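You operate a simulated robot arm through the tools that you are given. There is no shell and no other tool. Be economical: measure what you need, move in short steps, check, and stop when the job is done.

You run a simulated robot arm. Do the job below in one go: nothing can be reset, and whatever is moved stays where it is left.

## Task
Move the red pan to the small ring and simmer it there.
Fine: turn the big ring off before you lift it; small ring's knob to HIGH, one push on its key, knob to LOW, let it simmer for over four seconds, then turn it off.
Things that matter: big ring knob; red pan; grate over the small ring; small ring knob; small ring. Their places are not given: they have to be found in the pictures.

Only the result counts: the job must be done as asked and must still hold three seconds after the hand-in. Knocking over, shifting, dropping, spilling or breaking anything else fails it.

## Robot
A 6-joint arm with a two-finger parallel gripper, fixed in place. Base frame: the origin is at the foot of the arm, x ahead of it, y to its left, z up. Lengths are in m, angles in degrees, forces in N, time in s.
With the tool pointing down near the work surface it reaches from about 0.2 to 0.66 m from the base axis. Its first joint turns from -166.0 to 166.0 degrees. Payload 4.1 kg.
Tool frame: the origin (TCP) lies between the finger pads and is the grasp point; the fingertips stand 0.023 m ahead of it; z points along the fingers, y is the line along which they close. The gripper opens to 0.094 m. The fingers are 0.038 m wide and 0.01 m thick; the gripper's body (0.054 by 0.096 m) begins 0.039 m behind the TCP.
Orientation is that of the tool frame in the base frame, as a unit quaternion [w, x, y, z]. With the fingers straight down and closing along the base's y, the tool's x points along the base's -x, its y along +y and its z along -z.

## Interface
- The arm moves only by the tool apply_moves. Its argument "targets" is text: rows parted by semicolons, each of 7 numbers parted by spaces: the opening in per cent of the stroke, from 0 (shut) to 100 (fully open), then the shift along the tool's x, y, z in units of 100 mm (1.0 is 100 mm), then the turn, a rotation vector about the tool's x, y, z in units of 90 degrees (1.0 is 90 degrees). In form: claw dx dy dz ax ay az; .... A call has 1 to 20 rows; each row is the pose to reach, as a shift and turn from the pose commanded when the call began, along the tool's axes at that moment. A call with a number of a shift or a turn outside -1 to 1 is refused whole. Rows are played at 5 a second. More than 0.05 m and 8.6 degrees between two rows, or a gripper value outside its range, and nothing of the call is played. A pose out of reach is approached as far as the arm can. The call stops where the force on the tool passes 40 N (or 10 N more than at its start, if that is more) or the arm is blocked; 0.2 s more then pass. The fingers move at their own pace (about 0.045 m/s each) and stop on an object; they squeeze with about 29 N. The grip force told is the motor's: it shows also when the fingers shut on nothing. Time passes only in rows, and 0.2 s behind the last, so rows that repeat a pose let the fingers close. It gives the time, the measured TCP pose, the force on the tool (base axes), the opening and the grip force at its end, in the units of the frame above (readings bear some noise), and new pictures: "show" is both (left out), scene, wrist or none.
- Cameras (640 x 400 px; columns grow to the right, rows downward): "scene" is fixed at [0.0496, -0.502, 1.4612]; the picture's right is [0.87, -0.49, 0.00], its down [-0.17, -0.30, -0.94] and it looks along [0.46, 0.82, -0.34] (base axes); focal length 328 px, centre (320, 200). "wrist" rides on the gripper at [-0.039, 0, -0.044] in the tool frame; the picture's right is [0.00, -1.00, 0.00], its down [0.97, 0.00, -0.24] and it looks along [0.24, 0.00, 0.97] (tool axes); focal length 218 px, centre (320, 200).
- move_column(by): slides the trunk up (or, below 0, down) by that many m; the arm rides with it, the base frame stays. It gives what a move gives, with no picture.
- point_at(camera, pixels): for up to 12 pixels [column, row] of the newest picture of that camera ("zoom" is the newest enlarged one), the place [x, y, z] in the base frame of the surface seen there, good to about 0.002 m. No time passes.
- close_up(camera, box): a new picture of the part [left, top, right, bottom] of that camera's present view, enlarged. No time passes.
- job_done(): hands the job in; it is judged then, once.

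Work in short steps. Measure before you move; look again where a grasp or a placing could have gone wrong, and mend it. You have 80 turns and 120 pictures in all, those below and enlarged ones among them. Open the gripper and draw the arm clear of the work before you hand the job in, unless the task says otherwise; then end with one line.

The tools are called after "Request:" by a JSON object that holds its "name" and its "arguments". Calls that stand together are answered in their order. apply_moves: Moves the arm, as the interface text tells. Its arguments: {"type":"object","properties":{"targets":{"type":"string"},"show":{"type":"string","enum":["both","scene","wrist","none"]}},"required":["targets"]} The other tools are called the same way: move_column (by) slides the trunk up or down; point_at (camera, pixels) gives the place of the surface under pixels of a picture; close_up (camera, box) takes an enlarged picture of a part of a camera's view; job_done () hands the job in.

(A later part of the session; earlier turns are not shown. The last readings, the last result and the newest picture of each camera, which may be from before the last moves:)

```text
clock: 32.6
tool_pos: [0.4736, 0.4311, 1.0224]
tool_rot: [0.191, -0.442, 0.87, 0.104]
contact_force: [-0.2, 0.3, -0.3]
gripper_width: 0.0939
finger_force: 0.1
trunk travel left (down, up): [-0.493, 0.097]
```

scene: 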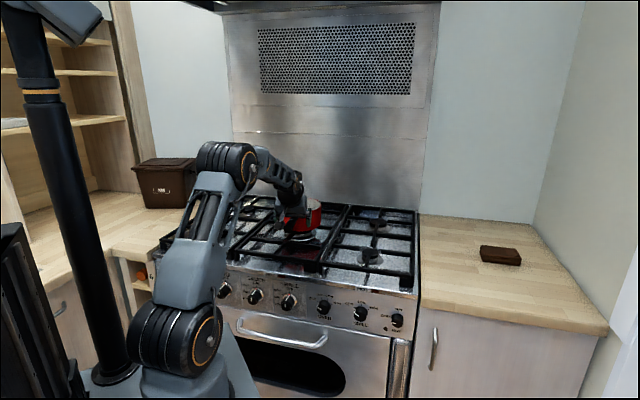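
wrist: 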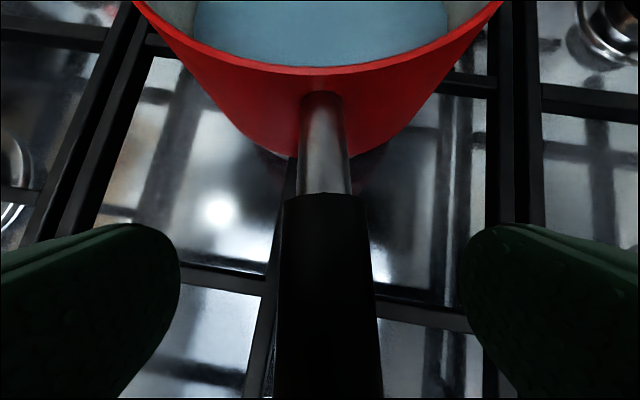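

The handle is between the fingers. I close.

Request:
{"name": "apply_moves", "arguments": {"targets": "100 0 -0.015 0 0 0 0; 60 0 -0.015 0 0 0 0; 30 0 -0.015 0 0 0 0; 0 0 -0.015 0 0 0 0; 0 0 -0.015 0 0 0 0; 0 0 -0.015 0 0 0 0; 0 0 -0.015 0 0 0 0; 0 0 -0.015 0 0 0 0", "show": "wrist"}}

```text
clock: 34.4
tool_pos: [0.4753, 0.4306, 1.0217]
tool_rot: [0.191, -0.443, 0.87, 0.105]
contact_force: [-0.1, 0.6, 0.1]
gripper_width: 0.0221
finger_force: 28.6
trunk travel left (down, up): [-0.493, 0.097]
```

wrist: 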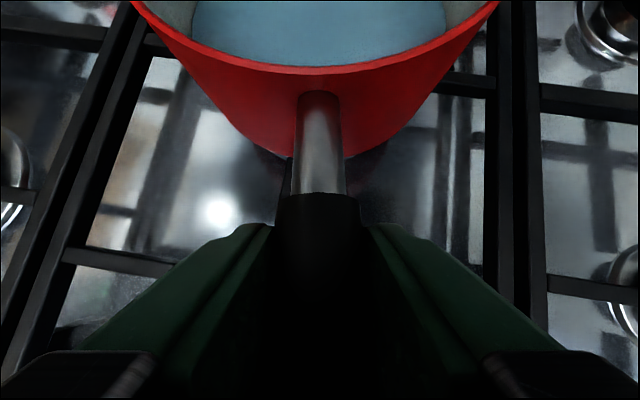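

Firm grip on the handle (0.022 m). I lift 15 mm, then 30 mm, and look for tilt.

Request:
{"name": "apply_moves", "arguments": {"targets": "0 -0.02 0 -0.045 0 0 0; 0 -0.043 0.001 -0.09 0 0 0; 0 -0.064 0.002 -0.136 0 0 0; 0 -0.1 0.003 -0.2 0 0 0; 0 -0.128 0.004 -0.272 0 0 0; 0 -0.128 0.004 -0.272 0 0 0", "show": "both"}}

Request:
{"name": "close_up", "arguments": {"camera": "scene", "box": [230, 150, 390, 250]}}

```text
clock: 35.8
tool_pos: [0.4727, 0.4319, 1.0514]
tool_rot: [0.192, -0.442, 0.87, 0.105]
contact_force: [1.0, 2.2, 1.4]
gripper_width: 0.0213
finger_force: 29.3
trunk travel left (down, up): [-0.493, 0.097]
```

scene: 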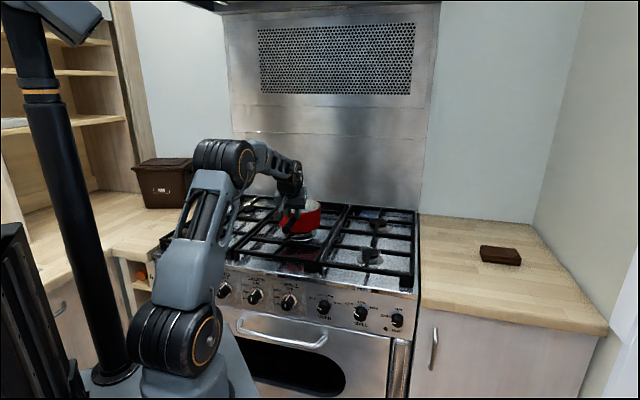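
wrist: 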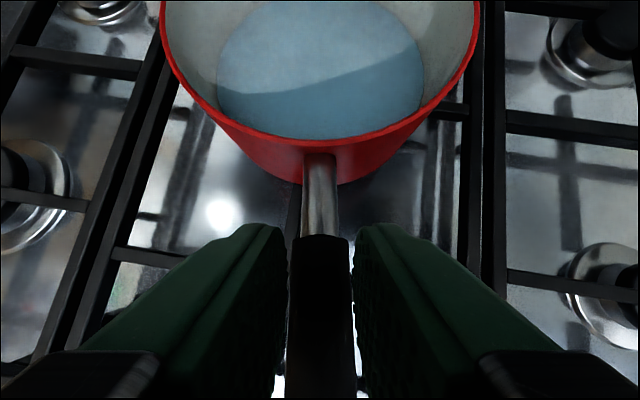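

```text
4.00 times, centred on (310, 200) of scene
```

zoom: 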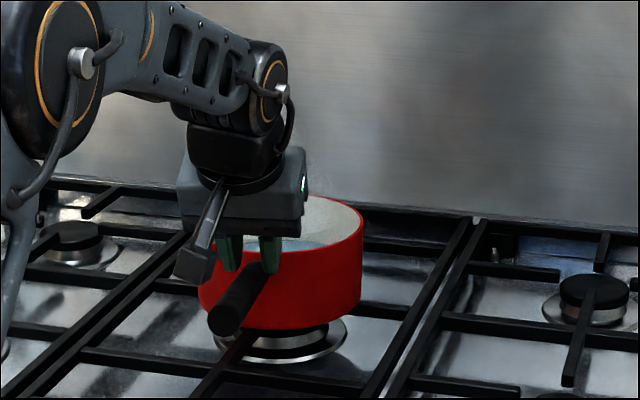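

The handle appears to have slid in the fingers: the load is only about 2 N and the pan looks lower relative to the gripper. I measure the rim and handle heights to see what happened.

Request:
{"name": "point_at", "arguments": {"camera": "wrist", "pixels": [[165, 50], [477, 50], [320, 140], [250, 120], [400, 118], [320, 200], [322, 260], [325, 330], [300, 100]]}}

Request:
{"name": "point_at", "arguments": {"camera": "zoom", "pixels": [[335, 200], [360, 215], [270, 325], [225, 315], [250, 285], [210, 300], [340, 310], [362, 225]]}}

```text
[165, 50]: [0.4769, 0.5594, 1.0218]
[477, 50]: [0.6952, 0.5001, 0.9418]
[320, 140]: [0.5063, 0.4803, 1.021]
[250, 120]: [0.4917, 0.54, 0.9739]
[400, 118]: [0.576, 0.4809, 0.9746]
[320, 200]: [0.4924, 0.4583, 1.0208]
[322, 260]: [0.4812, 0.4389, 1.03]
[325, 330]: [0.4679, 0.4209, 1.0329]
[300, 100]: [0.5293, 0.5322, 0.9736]
```

```text
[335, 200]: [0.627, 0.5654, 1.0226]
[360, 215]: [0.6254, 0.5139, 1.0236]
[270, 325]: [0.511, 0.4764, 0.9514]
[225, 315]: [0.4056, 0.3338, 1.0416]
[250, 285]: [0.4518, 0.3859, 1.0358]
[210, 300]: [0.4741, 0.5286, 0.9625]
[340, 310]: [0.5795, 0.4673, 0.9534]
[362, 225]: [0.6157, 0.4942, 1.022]
```

The pan never rose: rim still 1.022, handle unmoved, so the handle slid through the pads. I open a little, go back down 30 mm, re-close, and lift just 4 mm to read the force.

Request:
{"name": "apply_moves", "arguments": {"targets": "45 0 0 0 0 0 0; 45 0.064 -0.002 0.136 0 0 0; 45 0.12 -0.004 0.272 0 0 0; 20 0.12 -0.004 0.272 0 0 0; 0 0.12 -0.004 0.272 0 0 0; 0 0.12 -0.004 0.272 0 0 0; 0 0.12 -0.004 0.272 0 0 0; 0 0.12 -0.004 0.272 0 0 0; 0 0.112 -0.004 0.254 0 0 0; 0 0.104 -0.004 0.236 0 0 0", "show": "wrist"}}

```text
clock: 38.0
tool_pos: [0.4727, 0.431, 1.0213]
tool_rot: [0.189, -0.443, 0.87, 0.105]
contact_force: [0.7, -0.1, 0.2]
gripper_width: 0.0234
finger_force: 28.9
trunk travel left (down, up): [-0.493, 0.097]
```

wrist: 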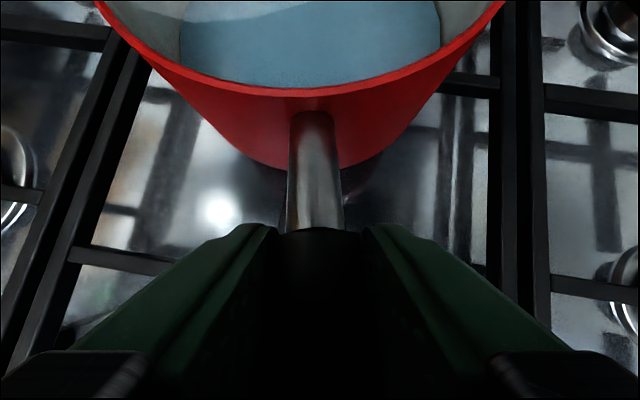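

The tool reads no load yet. I lift another 6 mm in small rows and read again.

Request:
{"name": "apply_moves", "arguments": {"targets": "0 -0.009 0 -0.018 0 0 0; 0 -0.017 0 -0.036 0 0 0; 0 -0.026 0 -0.054 0 0 0", "show": "wrist"}}

Request:
{"name": "point_at", "arguments": {"camera": "wrist", "pixels": [[318, 105], [318, 190], [150, 60], [470, 40]]}}

```text
clock: 38.8
tool_pos: [0.4738, 0.431, 1.0302]
tool_rot: [0.191, -0.442, 0.87, 0.104]
contact_force: [1.3, -0.1, -10.3]
gripper_width: 0.0237
finger_force: 28.9
trunk travel left (down, up): [-0.493, 0.097]
```

wrist: 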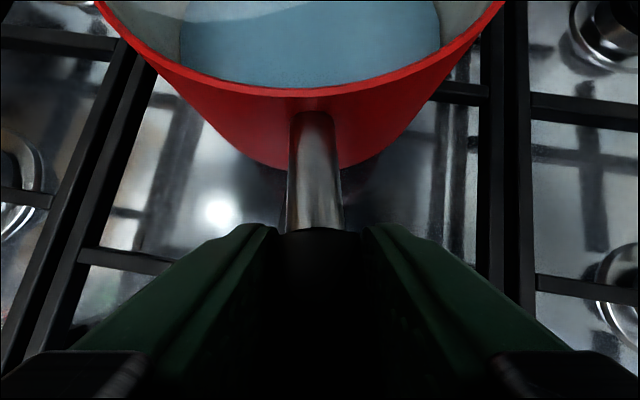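

```text
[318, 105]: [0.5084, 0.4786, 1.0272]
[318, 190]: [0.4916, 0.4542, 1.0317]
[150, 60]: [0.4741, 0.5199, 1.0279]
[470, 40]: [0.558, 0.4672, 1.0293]
```

Now it holds: 10.3 N carried, and the rim reads 1.027-1.029 on the front and sides (up 6 mm, level). I lift 20 mm more slowly and check.

Request:
{"name": "apply_moves", "arguments": {"targets": "0 -0.014 0 -0.03 0 0 0; 0 -0.028 0 -0.06 0 0 0; 0 -0.043 0 -0.09 0 0 0; 0 -0.057 0 -0.12 0 0 0; 0 -0.071 0 -0.15 0 0 0; 0 -0.085 0 -0.18 0 0 0", "show": "both"}}

Request:
{"name": "close_up", "arguments": {"camera": "scene", "box": [230, 150, 390, 250]}}

Request:
{"name": "point_at", "arguments": {"camera": "wrist", "pixels": [[318, 105], [318, 190], [150, 60], [470, 40]]}}

```text
clock: 40.2
tool_pos: [0.4756, 0.4304, 1.0495]
tool_rot: [0.191, -0.443, 0.87, 0.105]
contact_force: [0.3, 0.3, -9.4]
gripper_width: 0.0235
finger_force: 29.0
trunk travel left (down, up): [-0.493, 0.097]
```

scene: 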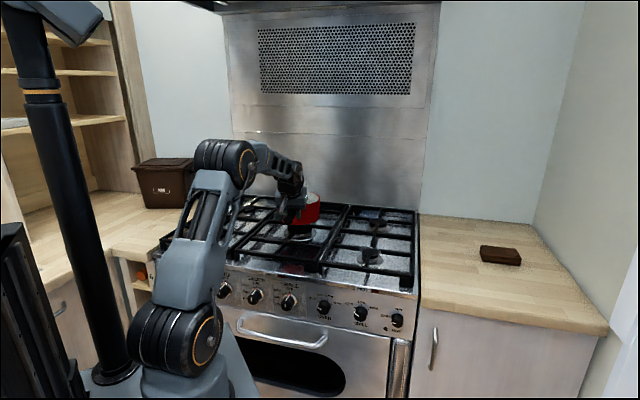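
wrist: 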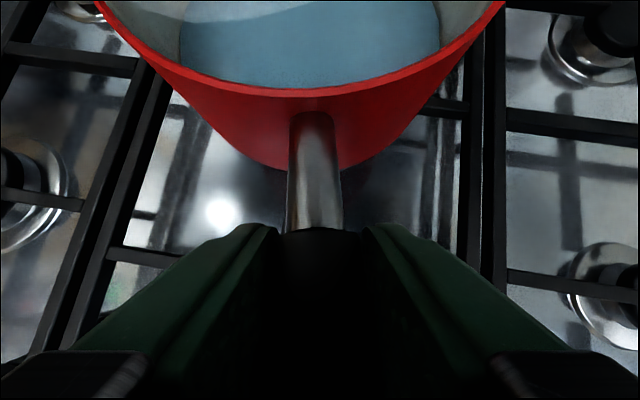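

```text
4.00 times, centred on (310, 200) of scene
```

zoom: 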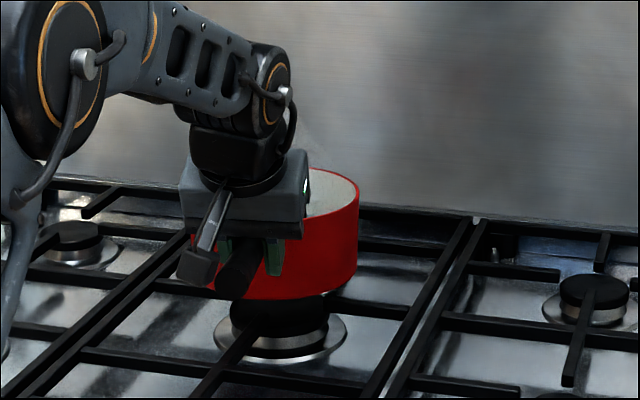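

```text
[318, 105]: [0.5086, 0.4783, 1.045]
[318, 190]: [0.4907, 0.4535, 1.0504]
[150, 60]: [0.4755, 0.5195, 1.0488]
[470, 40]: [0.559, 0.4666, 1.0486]
```

The pan is up 27 mm and rigid in the grip. Its centre is about (0.553,0.544); the target centre (0.667,0.255) needs a shift of (+0.114,-0.289). I do it in three slow calls.

Request:
{"name": "apply_moves", "arguments": {"targets": "0 0.1 -0.174 -0.05 0 0 0; 0 0.2 -0.349 -0.099 0 0 0; 0 0.3 -0.523 -0.149 0 0 0; 0 0.4 -0.698 -0.198 0 0 0; 0 0.5 -0.872 -0.248 0 0 0; 0 0.5 -0.872 -0.248 0 0 0", "show": "wrist"}}

```text
clock: 41.6
tool_pos: [0.512, 0.3334, 1.0496]
tool_rot: [0.191, -0.444, 0.869, 0.105]
contact_force: [0.9, 0.0, -10.2]
gripper_width: 0.0234
finger_force: 29.1
trunk travel left (down, up): [-0.493, 0.097]
```

wrist: 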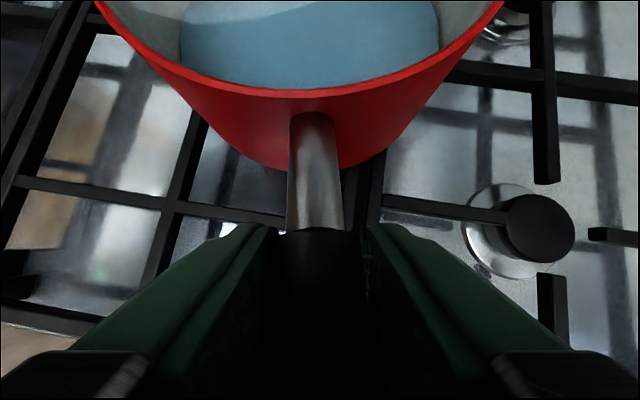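

Steady hold at 10 N. I continue with the second third.

Request:
{"name": "apply_moves", "arguments": {"targets": "0 0.1 -0.174 -0.05 0 0 0; 0 0.2 -0.349 -0.099 0 0 0; 0 0.3 -0.523 -0.149 0 0 0; 0 0.4 -0.698 -0.198 0 0 0; 0 0.5 -0.872 -0.248 0 0 0; 0 0.5 -0.872 -0.248 0 0 0", "show": "wrist"}}

```text
clock: 43.0
tool_pos: [0.5514, 0.2372, 1.0491]
tool_rot: [0.191, -0.442, 0.87, 0.104]
contact_force: [-0.5, -0.4, -8.8]
gripper_width: 0.0235
finger_force: 29.0
trunk travel left (down, up): [-0.493, 0.097]
```

wrist: 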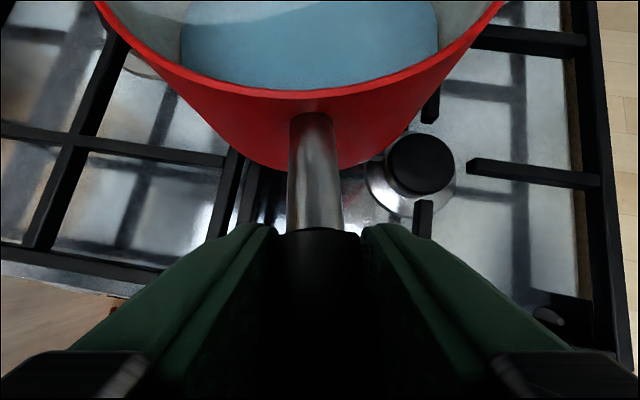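

The small ring cap shows at (420,165). I measure it again from close by, together with the pan rim, before the last leg.

Request:
{"name": "point_at", "arguments": {"camera": "wrist", "pixels": [[420, 163], [388, 163], [453, 163], [420, 135], [423, 200], [468, 160], [318, 105], [318, 190], [110, 20], [495, 20], [200, 88], [435, 80]]}}

```text
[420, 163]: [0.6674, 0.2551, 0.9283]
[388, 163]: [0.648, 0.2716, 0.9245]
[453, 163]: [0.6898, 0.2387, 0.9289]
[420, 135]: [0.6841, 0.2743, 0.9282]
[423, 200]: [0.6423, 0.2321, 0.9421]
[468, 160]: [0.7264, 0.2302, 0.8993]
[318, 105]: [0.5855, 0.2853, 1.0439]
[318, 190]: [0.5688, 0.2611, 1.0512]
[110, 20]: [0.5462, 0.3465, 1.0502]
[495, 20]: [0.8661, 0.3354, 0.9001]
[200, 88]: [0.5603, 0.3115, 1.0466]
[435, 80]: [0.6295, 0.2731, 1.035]
```

Ring centre (0.667,0.255) confirmed and the pan centre is about (0.628,0.350). The last leg matches the plan.

Request:
{"name": "apply_moves", "arguments": {"targets": "0 0.098 -0.174 -0.049 0 0 0; 0 0.195 -0.349 -0.098 0 0 0; 0 0.293 -0.523 -0.147 0 0 0; 0 0.39 -0.698 -0.196 0 0 0; 0 0.487 -0.872 -0.244 0 0 0; 0 0.487 -0.872 -0.244 0 0 0", "show": "both"}}

Request:
{"name": "close_up", "arguments": {"camera": "scene", "box": [310, 170, 438, 270]}}

Request:
{"name": "point_at", "arguments": {"camera": "zoom", "pixels": [[200, 200], [340, 205], [270, 165]]}}

```text
clock: 44.4
tool_pos: [0.5918, 0.1421, 1.0519]
tool_rot: [0.19, -0.443, 0.87, 0.105]
contact_force: [0.9, 0.8, -10.2]
gripper_width: 0.0234
finger_force: 29.3
trunk travel left (down, up): [-0.493, 0.097]
```

scene: 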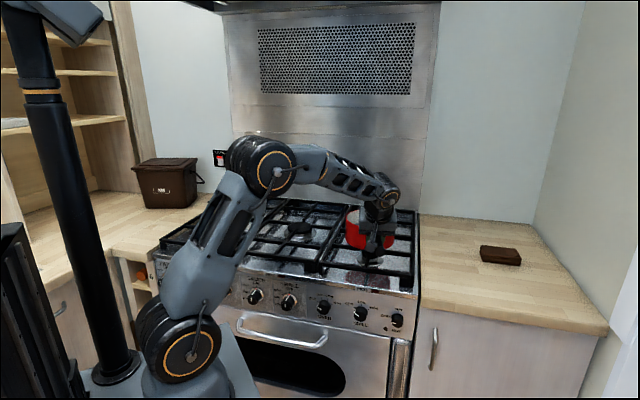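
wrist: 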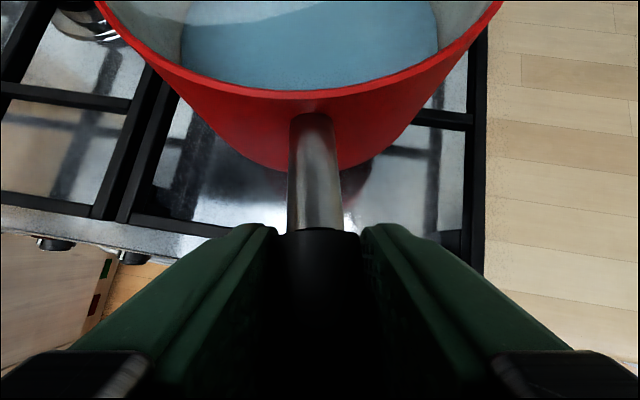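

```text
4.00 times, centred on (374, 220) of scene
```

zoom: 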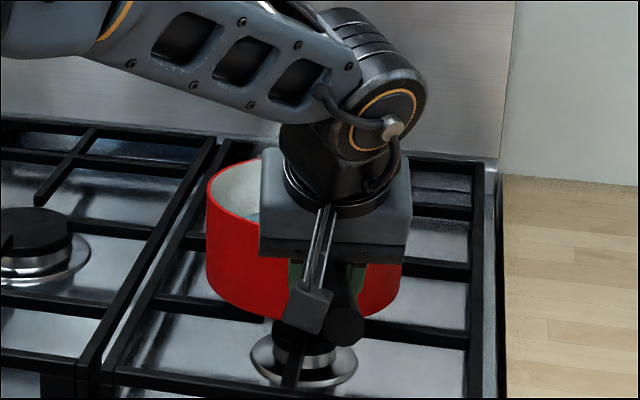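

```text
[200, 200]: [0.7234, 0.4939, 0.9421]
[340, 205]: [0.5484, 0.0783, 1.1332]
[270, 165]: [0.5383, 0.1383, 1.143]
```

The estimated pan centre is (0.668,0.255), on the ring. I lower it 28 mm slowly.

Request:
{"name": "apply_moves", "arguments": {"targets": "0 0.026 -0.001 0.054 0 0 0; 0 0.051 -0.001 0.109 0 0 0; 0 0.077 -0.002 0.163 0 0 0; 0 0.094 -0.003 0.2 0 0 0; 0 0.107 -0.004 0.227 0 0 0; 0 0.115 -0.004 0.245 0 0 0; 0 0.115 -0.004 0.245 0 0 0", "show": "wrist"}}

Request:
{"name": "point_at", "arguments": {"camera": "wrist", "pixels": [[318, 105], [318, 190], [150, 60], [470, 40], [108, 15], [495, 15]]}}

```text
clock: 46.0
tool_pos: [0.5892, 0.1434, 1.0229]
tool_rot: [0.19, -0.443, 0.87, 0.105]
contact_force: [-0.8, 0.2, -9.1]
gripper_width: 0.0232
finger_force: 29.5
trunk travel left (down, up): [-0.493, 0.097]
```

wrist: 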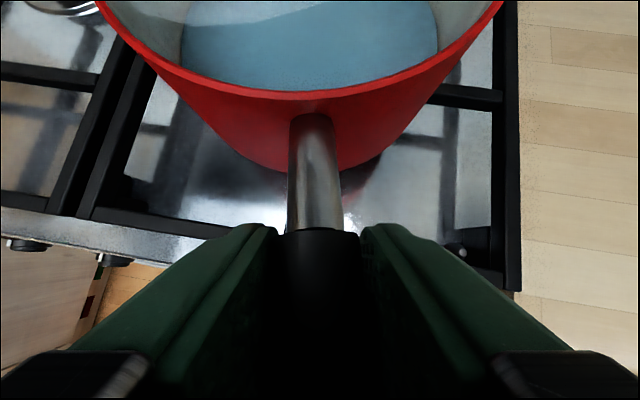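

```text
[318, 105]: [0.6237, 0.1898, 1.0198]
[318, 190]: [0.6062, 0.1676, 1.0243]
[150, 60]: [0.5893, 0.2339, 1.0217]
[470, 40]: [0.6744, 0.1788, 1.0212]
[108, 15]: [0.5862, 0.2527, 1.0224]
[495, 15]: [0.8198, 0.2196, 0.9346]
```

Rim at 1.0217, about 1 mm above seating; the load is still on. I lower in half-millimetre steps until the force drops.

Request:
{"name": "apply_moves", "arguments": {"targets": "0 0.002 0 0.005 0 0 0; 0 0.004 0 0.009 0 0 0; 0 0.006 0 0.014 0 0 0; 0 0.009 0 0.018 0 0 0; 0 0.009 0 0.018 0 0 0", "show": "none"}}

```text
clock: 47.2
tool_pos: [0.5903, 0.143, 1.0222]
tool_rot: [0.193, -0.442, 0.87, 0.104]
contact_force: [2.7, 0.9, -3.9]
gripper_width: 0.0232
finger_force: 29.2
trunk travel left (down, up): [-0.493, 0.097]
```

Load has dropped to about 4 N, so contact has begun. Another 1.5 mm.

Request:
{"name": "apply_moves", "arguments": {"targets": "0 0.002 0 0.005 0 0 0; 0 0.004 0 0.009 0 0 0; 0 0.006 0 0.013 0 0 0; 0 0.006 0 0.013 0 0 0", "show": "none"}}

```text
clock: 48.2
tool_pos: [0.5895, 0.1427, 1.0204]
tool_rot: [0.192, -0.443, 0.87, 0.105]
contact_force: [0.1, 2.1, 1.4]
gripper_width: 0.0235
finger_force: 28.9
trunk travel left (down, up): [-0.493, 0.097]
```

The load is zero: the pan is seated. I open and draw back along the tool axis.

Request:
{"name": "apply_moves", "arguments": {"targets": "20 0 0 0 0 0 0; 45 0 0 0 0 0 0; 80 0 0 0 0 0 0; 100 0 0 0 0 0 0; 100 0 0 0 0 0 0; 100 0 0 -0.3 0 0 0; 100 0 0 -0.65 0 0 0; 100 0 0 -1.0 0 0 0", "show": "both"}}

Request:
{"name": "close_up", "arguments": {"camera": "wrist", "box": [190, 0, 510, 200]}}

```text
clock: 50.0
tool_pos: [0.5628, 0.1115, 1.1088]
tool_rot: [0.191, -0.443, 0.87, 0.105]
contact_force: [0.4, 0.6, 0.7]
gripper_width: 0.0942
finger_force: 0.0
trunk travel left (down, up): [-0.493, 0.097]
```

scene: 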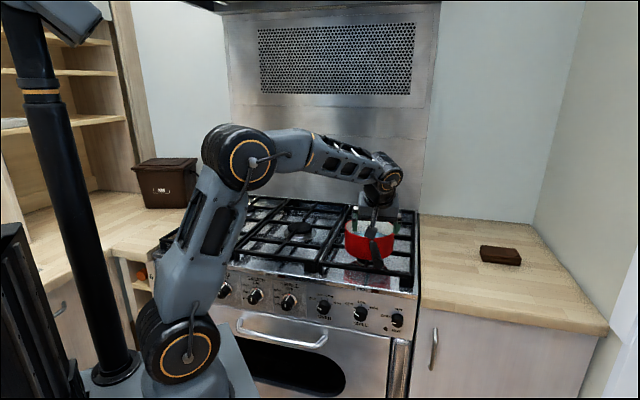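
wrist: 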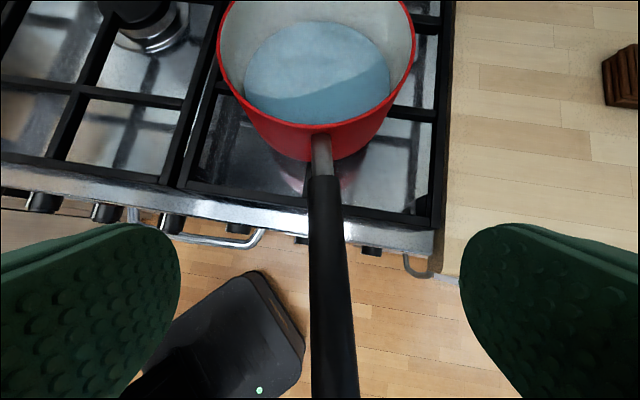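

```text
2.00 times, centred on (350, 100) of wrist
```

zoom: 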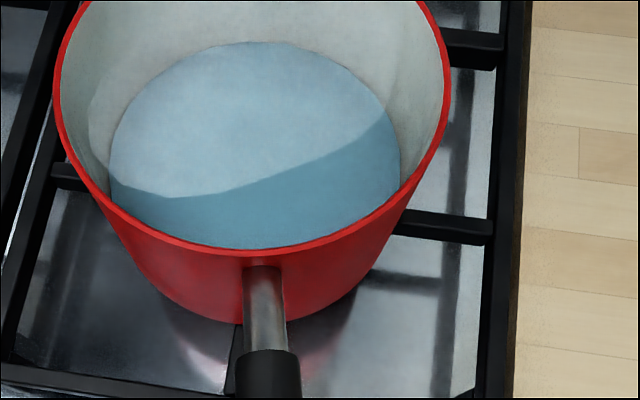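

I verify the pan's resting place from rim points.

Request:
{"name": "point_at", "arguments": {"camera": "wrist", "pixels": [[218, 45], [414, 40], [318, 124], [240, 92], [393, 100], [225, 5]]}}

```text
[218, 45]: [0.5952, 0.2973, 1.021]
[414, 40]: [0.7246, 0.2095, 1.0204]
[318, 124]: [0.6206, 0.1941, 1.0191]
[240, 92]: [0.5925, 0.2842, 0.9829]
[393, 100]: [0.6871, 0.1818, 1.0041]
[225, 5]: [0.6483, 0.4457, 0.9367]
```

The pan centre is about (0.662,0.256), within 5 mm of the ring. I now retract upward, then swing left toward the knob area.

Request:
{"name": "apply_moves", "arguments": {"targets": "100 0 0 -0.4 0 0 0; 100 0 0 -0.8 0 0 0; 100 0 0.3 -1.0 0 0 0; 100 0 0.6 -1.0 0 0 0; 100 0 0.95 -1.0 0 0 0", "show": "none"}}

Request:
{"name": "apply_moves", "arguments": {"targets": "100 0 0.3 0 0 0 0; 100 0 0.6 0 0 0 0; 100 0 0.9 0 0 0 0; 100 0 0.9 0 0 0 0", "show": "scene"}}

```text
clock: 51.2
tool_pos: [0.464, 0.1287, 1.2021]
tool_rot: [0.192, -0.443, 0.87, 0.105]
contact_force: [-0.1, 0.0, -0.2]
gripper_width: 0.0941
finger_force: 0.1
trunk travel left (down, up): [-0.493, 0.097]
```

```text
clock: 52.2
tool_pos: [0.3938, 0.1813, 1.203]
tool_rot: [0.192, -0.443, 0.87, 0.104]
contact_force: [0.2, 0.4, -0.2]
gripper_width: 0.0944
finger_force: 0.1
trunk travel left (down, up): [-0.493, 0.097]
```

scene: 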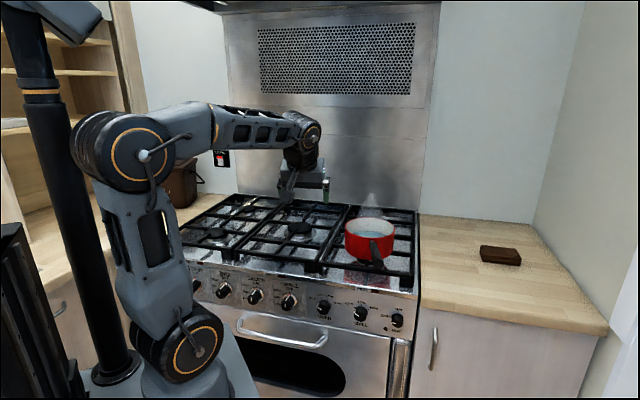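

The pan sits nicely on the small ring. I level the tool (pitch -65°) while moving over in front of SMALL.

Request:
{"name": "apply_moves", "arguments": {"targets": "100 0 0.1 0 0 -0.08 0; 100 0 0.2 0 0 -0.16 0; 100 0 0.3 0 0 -0.24 0; 100 0 0.4 0 0 -0.32 0; 100 0 0.5 0 0 -0.4 0; 100 -0.02 0.6 0 0 -0.48 0; 100 -0.04 0.7 0.01 0 -0.56 0; 100 -0.05 0.8 0.02 0 -0.64 0; 100 -0.065 0.883 0.03 0 -0.72 0; 100 -0.065 0.883 0.03 0 -0.72 0", "show": "none"}}

```text
clock: 54.4
tool_pos: [0.3403, 0.2484, 1.2166]
tool_rot: [0.628, -0.317, 0.632, 0.325]
contact_force: [-0.1, 0.4, -0.8]
gripper_width: 0.094
finger_force: 0.0
out of reach, approached as far as the arm can: row 8, 9, 10
trunk travel left (down, up): [-0.493, 0.097]
```

Good attitude, yaw still 54°. I rotate the yaw by -9° here, then lower the trunk.

Request:
{"name": "apply_moves", "arguments": {"targets": "100 0 0 -0.05 0.05 0 0; 100 0 0 -0.1 0.1 0 0; 100 0 0 -0.1 0.1 0 0", "show": "none"}}

Request:
{"name": "move_column", "arguments": {"by": -0.4}}

Request:
{"name": "apply_moves", "arguments": {"targets": "100 0 0 0 0 0 0", "show": "both"}}

```text
clock: 55.2
tool_pos: [0.3412, 0.2454, 1.2272]
tool_rot: [0.65, -0.268, 0.656, 0.275]
contact_force: [-0.1, 0.2, 0.6]
gripper_width: 0.0944
finger_force: 0.0
out of reach, approached as far as the arm can: row 1, 2, 3
trunk travel left (down, up): [-0.493, 0.097]
```

```text
clock: 59.1
tool_pos: [0.3414, 0.2447, 0.8259]
tool_rot: [0.65, -0.268, 0.656, 0.276]
contact_force: [-0.3, 0.4, 0.6]
gripper_width: 0.0941
finger_force: 0.0
trunk travel left (down, up): [-0.093, 0.497]
```

```text
clock: 59.5
tool_pos: [0.3428, 0.2454, 0.8252]
tool_rot: [0.651, -0.266, 0.656, 0.274]
contact_force: [0.2, -0.4, -0.4]
gripper_width: 0.0941
finger_force: 0.0
trunk travel left (down, up): [-0.093, 0.497]
```

scene: 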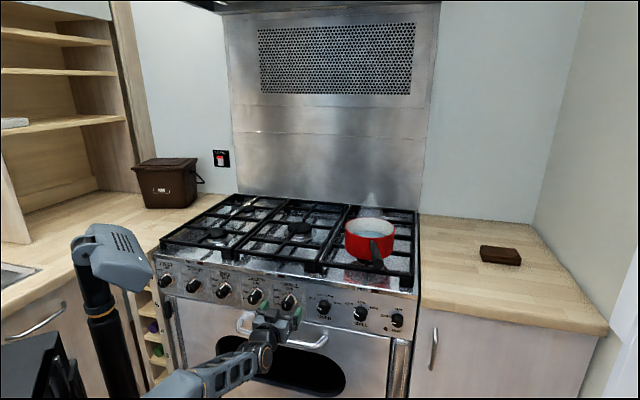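
wrist: 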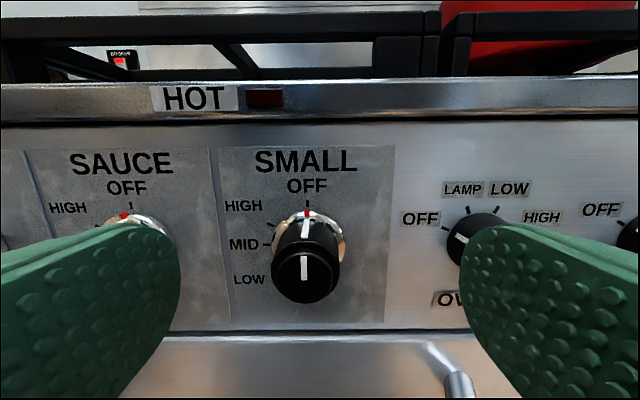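

SMALL is right in front at (305,272), pointer at OFF. I measure it and see the tick angles in a close-up.

Request:
{"name": "close_up", "arguments": {"camera": "wrist", "box": [220, 180, 396, 310]}}

Request:
{"name": "point_at", "arguments": {"camera": "wrist", "pixels": [[306, 268], [274, 275], [338, 275], [306, 203], [268, 226], [264, 244], [306, 300], [325, 270]]}}

```text
3.08 times, centred on (308, 245) of wrist
```

zoom: 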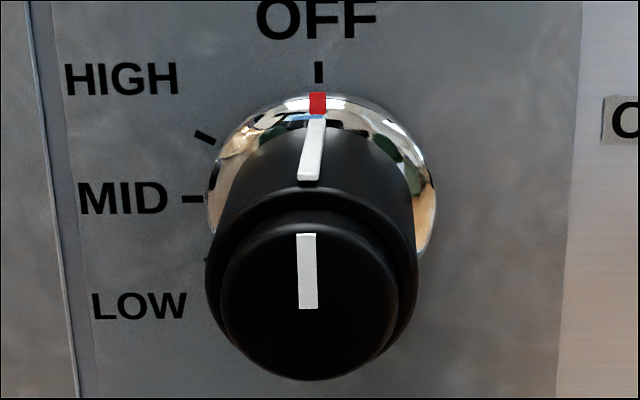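

```text
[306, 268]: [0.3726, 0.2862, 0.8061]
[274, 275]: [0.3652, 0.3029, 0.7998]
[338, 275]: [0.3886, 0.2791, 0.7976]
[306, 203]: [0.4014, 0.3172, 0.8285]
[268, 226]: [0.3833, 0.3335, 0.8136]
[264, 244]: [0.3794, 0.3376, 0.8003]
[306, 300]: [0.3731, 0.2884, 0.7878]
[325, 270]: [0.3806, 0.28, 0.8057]
```

Axis: u≈0.0605, z≈0.801; HIGH at about 61° and LOW by symmetry about 119-120° counterclockwise. I lower the trunk 24 mm and shift 8 mm sideways.

Request:
{"name": "move_column", "arguments": {"by": -0.024}}

Request:
{"name": "apply_moves", "arguments": {"targets": "100 0 0.084 0 0 0 0; 100 0 0.084 0.25 0 0 0; 100 0 0.084 0.25 0 0 0", "show": "wrist"}}

```text
clock: 60.2
tool_pos: [0.3416, 0.245, 0.8028]
tool_rot: [0.65, -0.266, 0.656, 0.275]
contact_force: [0.0, 0.0, -0.3]
gripper_width: 0.0939
finger_force: 0.0
trunk travel left (down, up): [-0.069, 0.521]
```

```text
clock: 61.0
tool_pos: [0.3582, 0.2609, 0.8064]
tool_rot: [0.649, -0.269, 0.656, 0.276]
contact_force: [0.1, 1.2, 0.4]
gripper_width: 0.0939
finger_force: 0.1
out of reach, approached as far as the arm can: row 1, 2, 3
trunk travel left (down, up): [-0.069, 0.521]
```

wrist: 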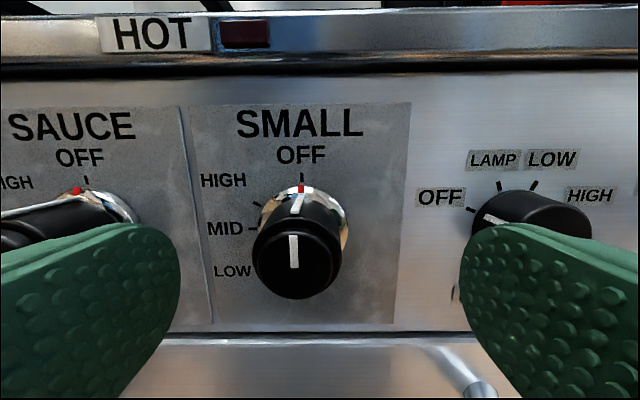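

The sideways shift was not attained (u still 0.069), as the arm is near its folding limit. I lower the trunk by 0.05 and raise the arm by the same, to unfold it a bit.

Request:
{"name": "move_column", "arguments": {"by": -0.05}}

Request:
{"name": "apply_moves", "arguments": {"targets": "100 -0.25 0 0 0 0 0; 100 -0.5 0 0 0 0 0; 100 -0.5 0 0 0 0 0", "show": "none"}}

```text
clock: 61.9
tool_pos: [0.3583, 0.2598, 0.7558]
tool_rot: [0.649, -0.269, 0.655, 0.276]
contact_force: [0.6, -0.2, -0.6]
gripper_width: 0.094
finger_force: 0.0
trunk travel left (down, up): [-0.019, 0.571]
```

```text
clock: 62.7
tool_pos: [0.3587, 0.2593, 0.8062]
tool_rot: [0.649, -0.268, 0.656, 0.276]
contact_force: [-0.3, 0.1, 0.0]
gripper_width: 0.0941
finger_force: 0.2
trunk travel left (down, up): [-0.019, 0.571]
```

Reachable now. I shift +9.8 mm in y, 5 mm down, then advance 31 mm.

Request:
{"name": "apply_moves", "arguments": {"targets": "100 0.05 0.098 0 0 0 0; 100 0.05 0.098 0.15 0 0 0; 100 0.05 0.098 0.31 0 0 0; 100 0.05 0.098 0.31 0 0 0", "show": "wrist"}}

```text
clock: 63.7
tool_pos: [0.3753, 0.2869, 0.7991]
tool_rot: [0.647, -0.272, 0.655, 0.279]
contact_force: [0.7, 0.1, -0.5]
gripper_width: 0.0939
finger_force: 0.1
trunk travel left (down, up): [-0.019, 0.571]
```

wrist: 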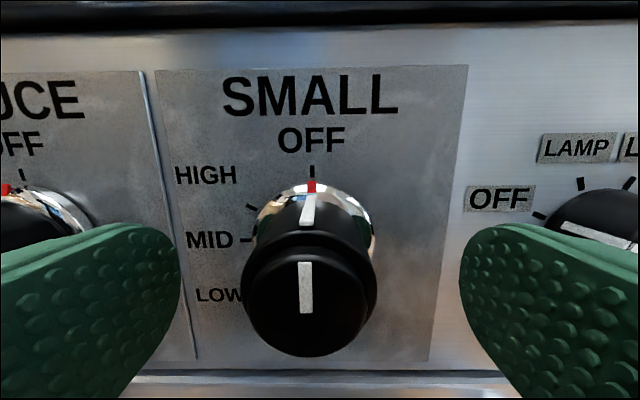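

Knob is between the fingers. I close and turn counterclockwise 61° to HIGH.

Request:
{"name": "apply_moves", "arguments": {"targets": "60 0 0.02 0 0 0 0; 30 0 0.02 0 0 0 0; 15 0 0.02 0 0 0 0; 15 0 0.02 0 0 0 0; 15 0 0.02 0 0 0 0; 15 0 0.02 0 0 0 0; 15 0 0.02 0 0 0 -0.085; 15 0 0.02 0 0 0 -0.17; 15 0 0.02 0 0 0 -0.255; 15 0 0.02 0 0 0 -0.34; 15 0 0.02 0 0 0 -0.425; 15 0 0.02 0 0 0 -0.51; 15 0 0.02 0 0 0 -0.595; 15 0 0.02 0 0 0 -0.68; 15 0 0.02 0 0 0 -0.68", "show": "both"}}

Request:
{"name": "close_up", "arguments": {"camera": "wrist", "box": [200, 120, 440, 270]}}

```text
clock: 65.8
tool_pos: [0.374, 0.2886, 0.8026]
tool_rot: [0.666, -0.341, 0.628, 0.214]
contact_force: [-13.2, 29.0, -3.6]
gripper_width: 0.038
finger_force: 45.3
out of reach, approached as far as the arm can: row 1, 2, 3, 4, 5, 6, 7, 8, 9, 10
trunk travel left (down, up): [-0.019, 0.571]
stopped in row 10: the force on the tool passed its limit (the readings are from after the stop); the commanded pose is now the measured one
```

scene: 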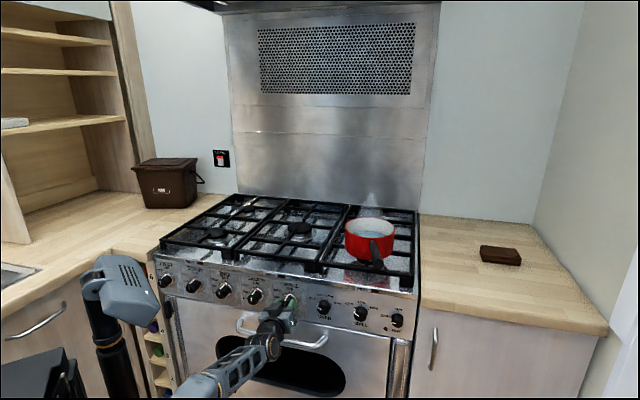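
wrist: 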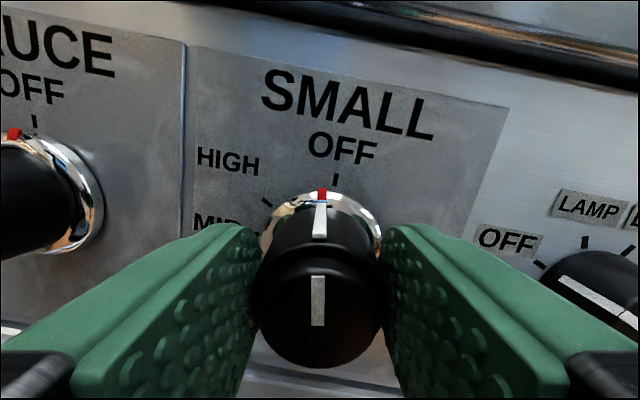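

```text
2.67 times, centred on (320, 195) of wrist
```

zoom: 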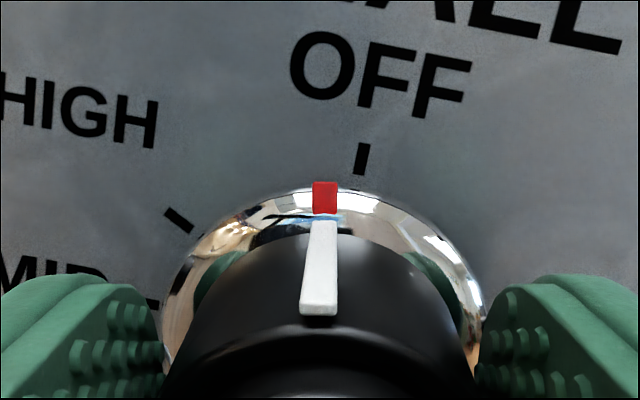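

The arm ran into its folding limit after about 14°. I turn the knob back to OFF, release, and back off to choose a better arm posture (trunk high, arm reaching down).

Request:
{"name": "apply_moves", "arguments": {"targets": "15 0 0 0 0 0 0.08; 15 0 0 0 0 0 0.16; 15 0 0 0 0 0 0.16; 50 0 0 0 0 0 0.16; 100 0 0 0 0 0 0.16; 100 0 0 0 0 0 0.16; 100 0 0 -0.25 0 0 0.16; 100 0 0 -0.45 0 0 0.16", "show": "wrist"}}

```text
clock: 67.5
tool_pos: [0.3437, 0.2525, 0.8024]
tool_rot: [0.634, -0.257, 0.666, 0.296]
contact_force: [-0.3, -0.2, -0.1]
gripper_width: 0.0939
finger_force: 0.2
trunk travel left (down, up): [-0.019, 0.571]
```

wrist: 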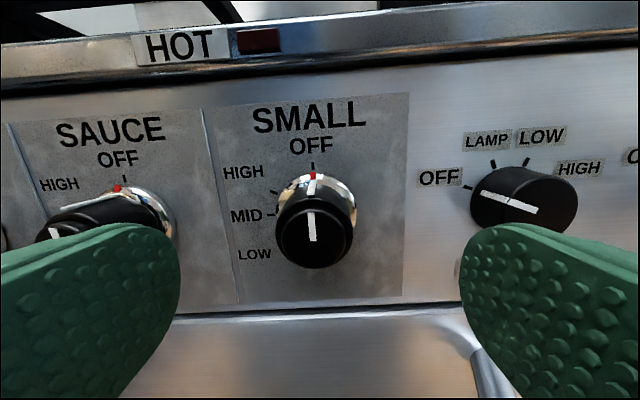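

SMALL is back at OFF. I raise the trunk 0.4 m, then pitch the tool to point down.

Request:
{"name": "move_column", "arguments": {"by": 0.4}}

Request:
{"name": "apply_moves", "arguments": {"targets": "100 0 0 0 0 0.09 0; 100 0 0 0 0 0.18 0; 100 0 0 0 0 0.27 0; 100 0 0 0 0 0.36 0; 100 0 0 -0.1 0 0.45 0; 100 0 0 -0.2 0 0.54 0; 100 0 0 -0.3 0 0.63 0; 100 0 0 -0.4 0 0.72 0; 100 0 0 -0.5 0 0.81 0; 100 0 0 -0.6 0 0.9 0; 100 0 0 -0.7 0 0.98 0; 100 0 0 -0.7 0 0.98 0", "show": "none"}}

Request:
{"name": "move_column", "arguments": {"by": 0.17}}

```text
clock: 71.4
tool_pos: [0.3436, 0.2532, 1.2029]
tool_rot: [0.634, -0.257, 0.666, 0.297]
contact_force: [-0.2, -0.2, -0.2]
gripper_width: 0.0941
finger_force: 0.1
trunk travel left (down, up): [-0.419, 0.171]
```

```text
clock: 74.0
tool_pos: [0.2964, 0.2015, 1.2033]
tool_rot: [-0.009, -0.39, 0.92, 0.034]
contact_force: [0.0, -0.2, -0.1]
gripper_width: 0.094
finger_force: 0.0
out of reach, approached as far as the arm can: row 2
trunk travel left (down, up): [-0.419, 0.171]
```

```text
clock: 75.9
tool_pos: [0.295, 0.2015, 1.3731]
tool_rot: [-0.008, -0.391, 0.92, 0.033]
contact_force: [0.2, 0.4, -0.4]
gripper_width: 0.0941
finger_force: 0.0
trunk travel left (down, up): [-0.589, 0.001]
```

Tool points down at d≈0.35. I descend in front of the stove in 0.1 m legs with the arm, checking by picture half way.

Request:
{"name": "apply_moves", "arguments": {"targets": "100 0.1 0 0.33 0 0 0; 100 0.2 0 0.66 0 0 0; 100 0.2 0 1.0 0 0 0", "show": "none"}}

Request:
{"name": "apply_moves", "arguments": {"targets": "100 0 0 0.33 0 0 0; 100 0 0 0.66 0 0 0; 100 0 0 1.0 0 0 0", "show": "none"}}

Request:
{"name": "apply_moves", "arguments": {"targets": "100 0 0 0.33 0 0 0; 100 0 0 0.66 0 0 0; 100 0 0 1.0 0 0 0", "show": "scene"}}

```text
clock: 76.7
tool_pos: [0.2772, 0.1913, 1.2726]
tool_rot: [-0.007, -0.391, 0.92, 0.033]
contact_force: [-0.7, -0.3, -0.1]
gripper_width: 0.094
finger_force: 0.0
trunk travel left (down, up): [-0.589, 0.001]
```

```text
clock: 77.5
tool_pos: [0.2725, 0.1967, 1.1712]
tool_rot: [-0.009, -0.391, 0.92, 0.034]
contact_force: [-0.1, 0.0, -0.2]
gripper_width: 0.0942
finger_force: 0.1
trunk travel left (down, up): [-0.589, 0.001]
```

```text
clock: 78.3
tool_pos: [0.2676, 0.2055, 1.0723]
tool_rot: [-0.008, -0.391, 0.92, 0.034]
contact_force: [-0.3, 0.1, -0.4]
gripper_width: 0.094
finger_force: 0.0
trunk travel left (down, up): [-0.589, 0.001]
```

scene: 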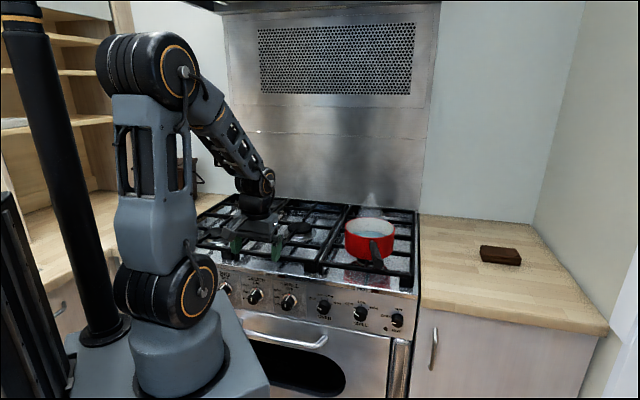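

Clear so far. I go down another 0.1 m, then pitch the tool up to horizontal while descending in front of SMALL.

Request:
{"name": "apply_moves", "arguments": {"targets": "100 0 0 0.33 0 0 0; 100 0 0 0.66 0 0 0; 100 0 0 1.0 0 0 0", "show": "none"}}

Request:
{"name": "apply_moves", "arguments": {"targets": "100 0 0 0.1 0 -0.09 0; 100 0 0 0.2 0 -0.18 0; 100 -0.1 -0.05 0.3 0 -0.27 0; 100 -0.2 -0.1 0.4 0 -0.36 0; 100 -0.3 -0.1 0.5 0 -0.45 0; 100 -0.4 -0.1 0.6 0 -0.54 0; 100 -0.5 -0.1 0.7 0 -0.63 0; 100 -0.55 -0.1 0.8 0 -0.72 0; 100 -0.6 -0.1 0.9 0 -0.81 0; 100 -0.6 -0.1 1.0 0 -0.9 0; 100 -0.6 -0.1 1.0 0 -0.98 0; 100 -0.6 -0.1 1.0 0 -0.98 0", "show": "both"}}

```text
clock: 79.1
tool_pos: [0.2656, 0.2088, 0.9719]
tool_rot: [-0.008, -0.391, 0.92, 0.034]
contact_force: [-0.3, 0.2, -0.6]
gripper_width: 0.0941
finger_force: 0.0
trunk travel left (down, up): [-0.589, 0.001]
```

```text
clock: 80.0
tool_pos: [0.2566, 0.2206, 0.9501]
tool_rot: [0.094, -0.462, 0.875, 0.11]
contact_force: [3.3, -9.8, 54.4]
gripper_width: 0.0938
finger_force: 0.0
out of reach, approached as far as the arm can: row 2, 3, 4
trunk travel left (down, up): [-0.589, 0.001]
stopped in row 4: the force on the tool passed its limit (the readings are from after the stop); the commanded pose is now the measured one
```

scene: 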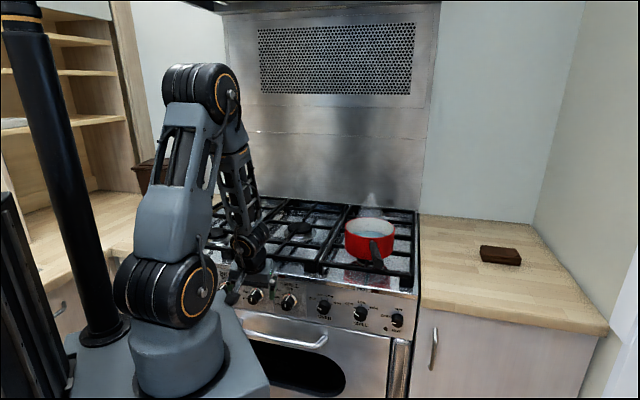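
wrist: 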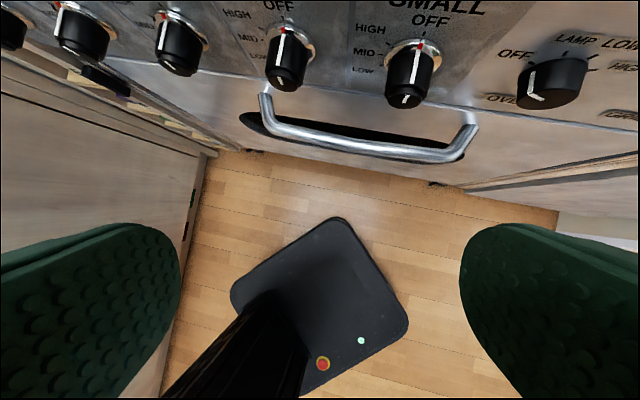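

The elbow was folded too tight as the wrist passed shoulder height, with no contact at the fingers visible. I back out: up 40 mm, outward 30 mm and straight tool-down again, aligned to the stove.

Request:
{"name": "apply_moves", "arguments": {"targets": "100 -0.1 0 -0.08 0.021 0.041 0.03; 100 -0.2 0 -0.16 0.042 0.083 0.06; 100 -0.3 0 -0.24 0.063 0.124 0.09; 100 -0.388 -0.017 -0.31 0.084 0.165 0.118; 100 -0.388 -0.017 -0.31 0.084 0.165 0.118", "show": "scene"}}

```text
clock: 81.2
tool_pos: [0.2787, 0.2427, 0.9889]
tool_rot: [-0.001, -0.382, 0.924, -0.001]
contact_force: [-0.6, 0.5, 0.5]
gripper_width: 0.0939
finger_force: 0.1
out of reach, approached as far as the arm can: row 1, 2
trunk travel left (down, up): [-0.589, 0.001]
```

scene: 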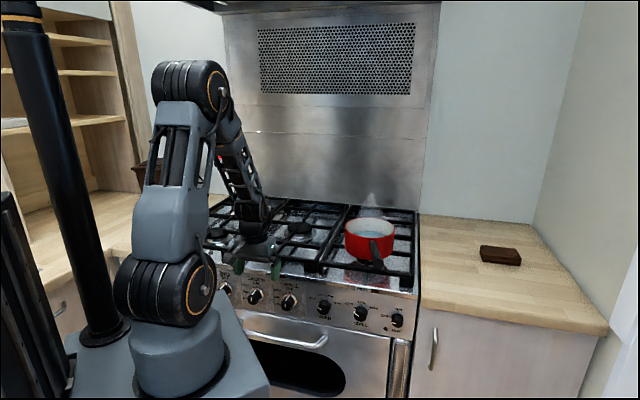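

Tool straight down at d≈0.369. I lower to z≈0.79 in two legs, staying outward of the folding zone.

Request:
{"name": "apply_moves", "arguments": {"targets": "100 0 0 0.33 0 0 0; 100 0 0 0.66 0 0 0; 100 0 0 1.0 0 0 0", "show": "none"}}

Request:
{"name": "apply_moves", "arguments": {"targets": "100 0 0 0.33 0 0 0; 100 0 0 0.66 0 0 0; 100 0 0 1.0 0 0 0; 100 0 0 1.0 0 0 0", "show": "scene"}}

```text
clock: 81.9
tool_pos: [0.2792, 0.2435, 0.9105]
tool_rot: [-0.005, -0.385, 0.923, -0.001]
contact_force: [12.4, -1.5, -2.1]
gripper_width: 0.0939
finger_force: 0.0
trunk travel left (down, up): [-0.589, 0.001]
stopped in row 3: the force on the tool passed its limit (the readings are from after the stop); the commanded pose is now the measured one
```

```text
clock: 82.4
tool_pos: [0.2796, 0.2438, 0.8746]
tool_rot: [-0.004, -0.385, 0.923, -0.001]
contact_force: [0.5, 0.1, 0.1]
gripper_width: 0.0942
finger_force: 0.1
trunk travel left (down, up): [-0.589, 0.001]
stopped in row 2: the force on the tool passed its limit (the readings are from after the stop); the commanded pose is now the measured one
```

scene: 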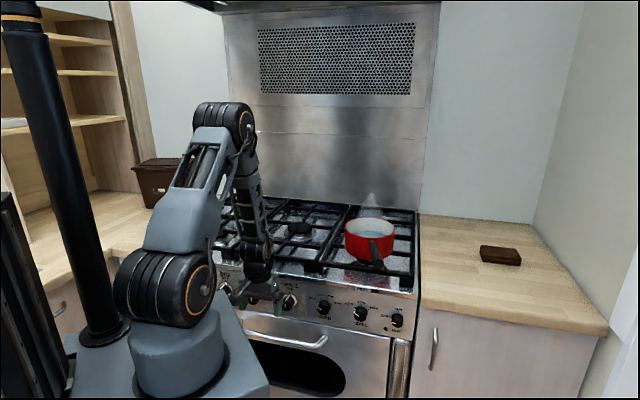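

Two stops by a momentary force, though the reading is now near zero. I check for a possible touch between the wrist and the stove lip near (258,265).

Request:
{"name": "close_up", "arguments": {"camera": "scene", "box": [190, 190, 318, 320]}}

Request:
{"name": "apply_moves", "arguments": {"targets": "100 0.1 0 0 0 0 0; 100 0.2 0 0 0 0 0", "show": "wrist"}}

```text
3.08 times, centred on (254, 255) of scene
```

zoom: 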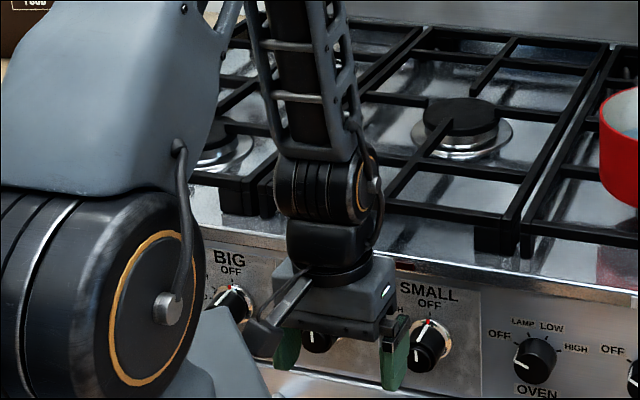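

```text
clock: 82.8
tool_pos: [0.2822, 0.2436, 0.8784]
tool_rot: [0.007, -0.384, 0.923, 0.003]
contact_force: [3.1, -1.1, 1.7]
gripper_width: 0.0942
finger_force: 0.1
trunk travel left (down, up): [-0.589, 0.001]
stopped in row 1: the force on the tool passed its limit (the readings are from after the stop); the commanded pose is now the measured one
```

wrist: 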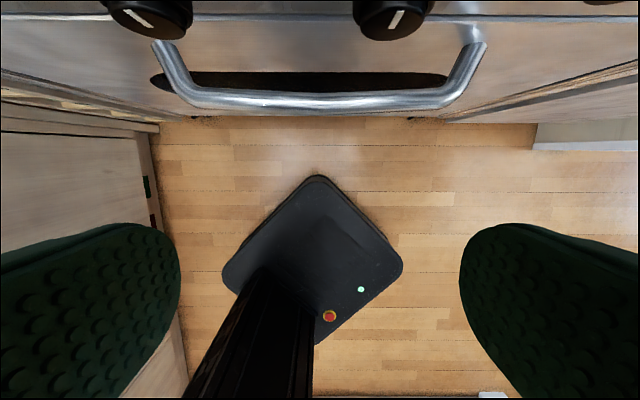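

The gripper is being pressed against the robot's own carriage, so a high trunk posture is no good here. I'll go back up, and use the low trunk with the tool tilted about 20°, turning about the knob's axis. First straight up.

Request:
{"name": "apply_moves", "arguments": {"targets": "100 -0.1 0 -0.1 0 0 0; 100 -0.2 0 -0.4 0 0 0; 100 -0.2 0 -0.7 0 0 0; 100 -0.2 0 -1.0 0 0 0", "show": "none"}}

Request:
{"name": "apply_moves", "arguments": {"targets": "100 0 0 -0.33 0 0 0; 100 0 0 -0.66 0 0 0; 100 0 0 -1.0 0 0 0", "show": "none"}}

Request:
{"name": "apply_moves", "arguments": {"targets": "100 0 0 -0.33 0 0 0; 100 0 0 -0.66 0 0 0; 100 0 0 -1.0 0 0 0", "show": "none"}}

Request:
{"name": "apply_moves", "arguments": {"targets": "100 0 0 -0.33 0 0 0; 100 0 0 -0.66 0 0 0; 100 0 0 -1.0 0 0 0; 100 0 0 -1.0 0 0 0", "show": "scene"}}

```text
clock: 83.8
tool_pos: [0.2952, 0.256, 0.9783]
tool_rot: [0.006, -0.385, 0.923, 0.002]
contact_force: [-0.7, -0.1, 0.2]
gripper_width: 0.0938
finger_force: 0.0
trunk travel left (down, up): [-0.589, 0.001]
```

```text
clock: 84.5
tool_pos: [0.2927, 0.2568, 1.0758]
tool_rot: [0.006, -0.384, 0.923, 0.004]
contact_force: [-0.7, -0.4, 0.9]
gripper_width: 0.0939
finger_force: 0.0
trunk travel left (down, up): [-0.589, 0.001]
```

```text
clock: 85.3
tool_pos: [0.2922, 0.2584, 1.1744]
tool_rot: [0.005, -0.384, 0.923, 0.003]
contact_force: [0.3, 0.1, -0.2]
gripper_width: 0.094
finger_force: 0.1
trunk travel left (down, up): [-0.589, 0.001]
```

```text
clock: 86.3
tool_pos: [0.2907, 0.2521, 1.2801]
tool_rot: [0.006, -0.385, 0.923, 0.004]
contact_force: [0.4, -0.3, 0.9]
gripper_width: 0.094
finger_force: 0.1
trunk travel left (down, up): [-0.589, 0.001]
```

scene: 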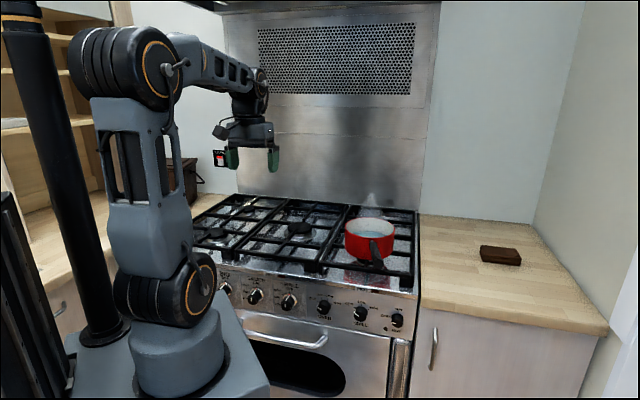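

All clear at z 1.28. I now pitch up 70° (leaving a 20° downward tilt) while rising to z≈1.38 in front of SMALL's line.

Request:
{"name": "apply_moves", "arguments": {"targets": "100 0 -0.05 -0.15 0 -0.0864 0; 100 0 -0.1 -0.3 0 -0.173 0; 100 0 -0.15 -0.45 0 -0.259 0; 100 -0.05 -0.2 -0.6 0 -0.346 0; 100 -0.1 -0.25 -0.75 0 -0.432 0; 100 -0.16 -0.3 -0.9 0 -0.519 0; 100 -0.16 -0.335 -1.0 0 -0.605 0; 100 -0.16 -0.335 -1.0 0 -0.691 0; 100 -0.16 -0.335 -1.0 0 -0.778 0; 100 -0.16 -0.335 -1.0 0 -0.778 0", "show": "none"}}

Request:
{"name": "move_column", "arguments": {"by": -0.4}}

```text
clock: 88.5
tool_pos: [0.3261, 0.2417, 1.3761]
tool_rot: [0.536, -0.312, 0.752, 0.223]
contact_force: [0.5, 0.2, 0.9]
gripper_width: 0.0936
finger_force: 0.0
trunk travel left (down, up): [-0.589, 0.001]
```

```text
clock: 92.4
tool_pos: [0.3274, 0.2438, 0.9708]
tool_rot: [0.529, -0.314, 0.757, 0.221]
contact_force: [-0.2, 0.4, 0.1]
gripper_width: 0.0942
finger_force: 0.1
trunk travel left (down, up): [-0.189, 0.401]
```

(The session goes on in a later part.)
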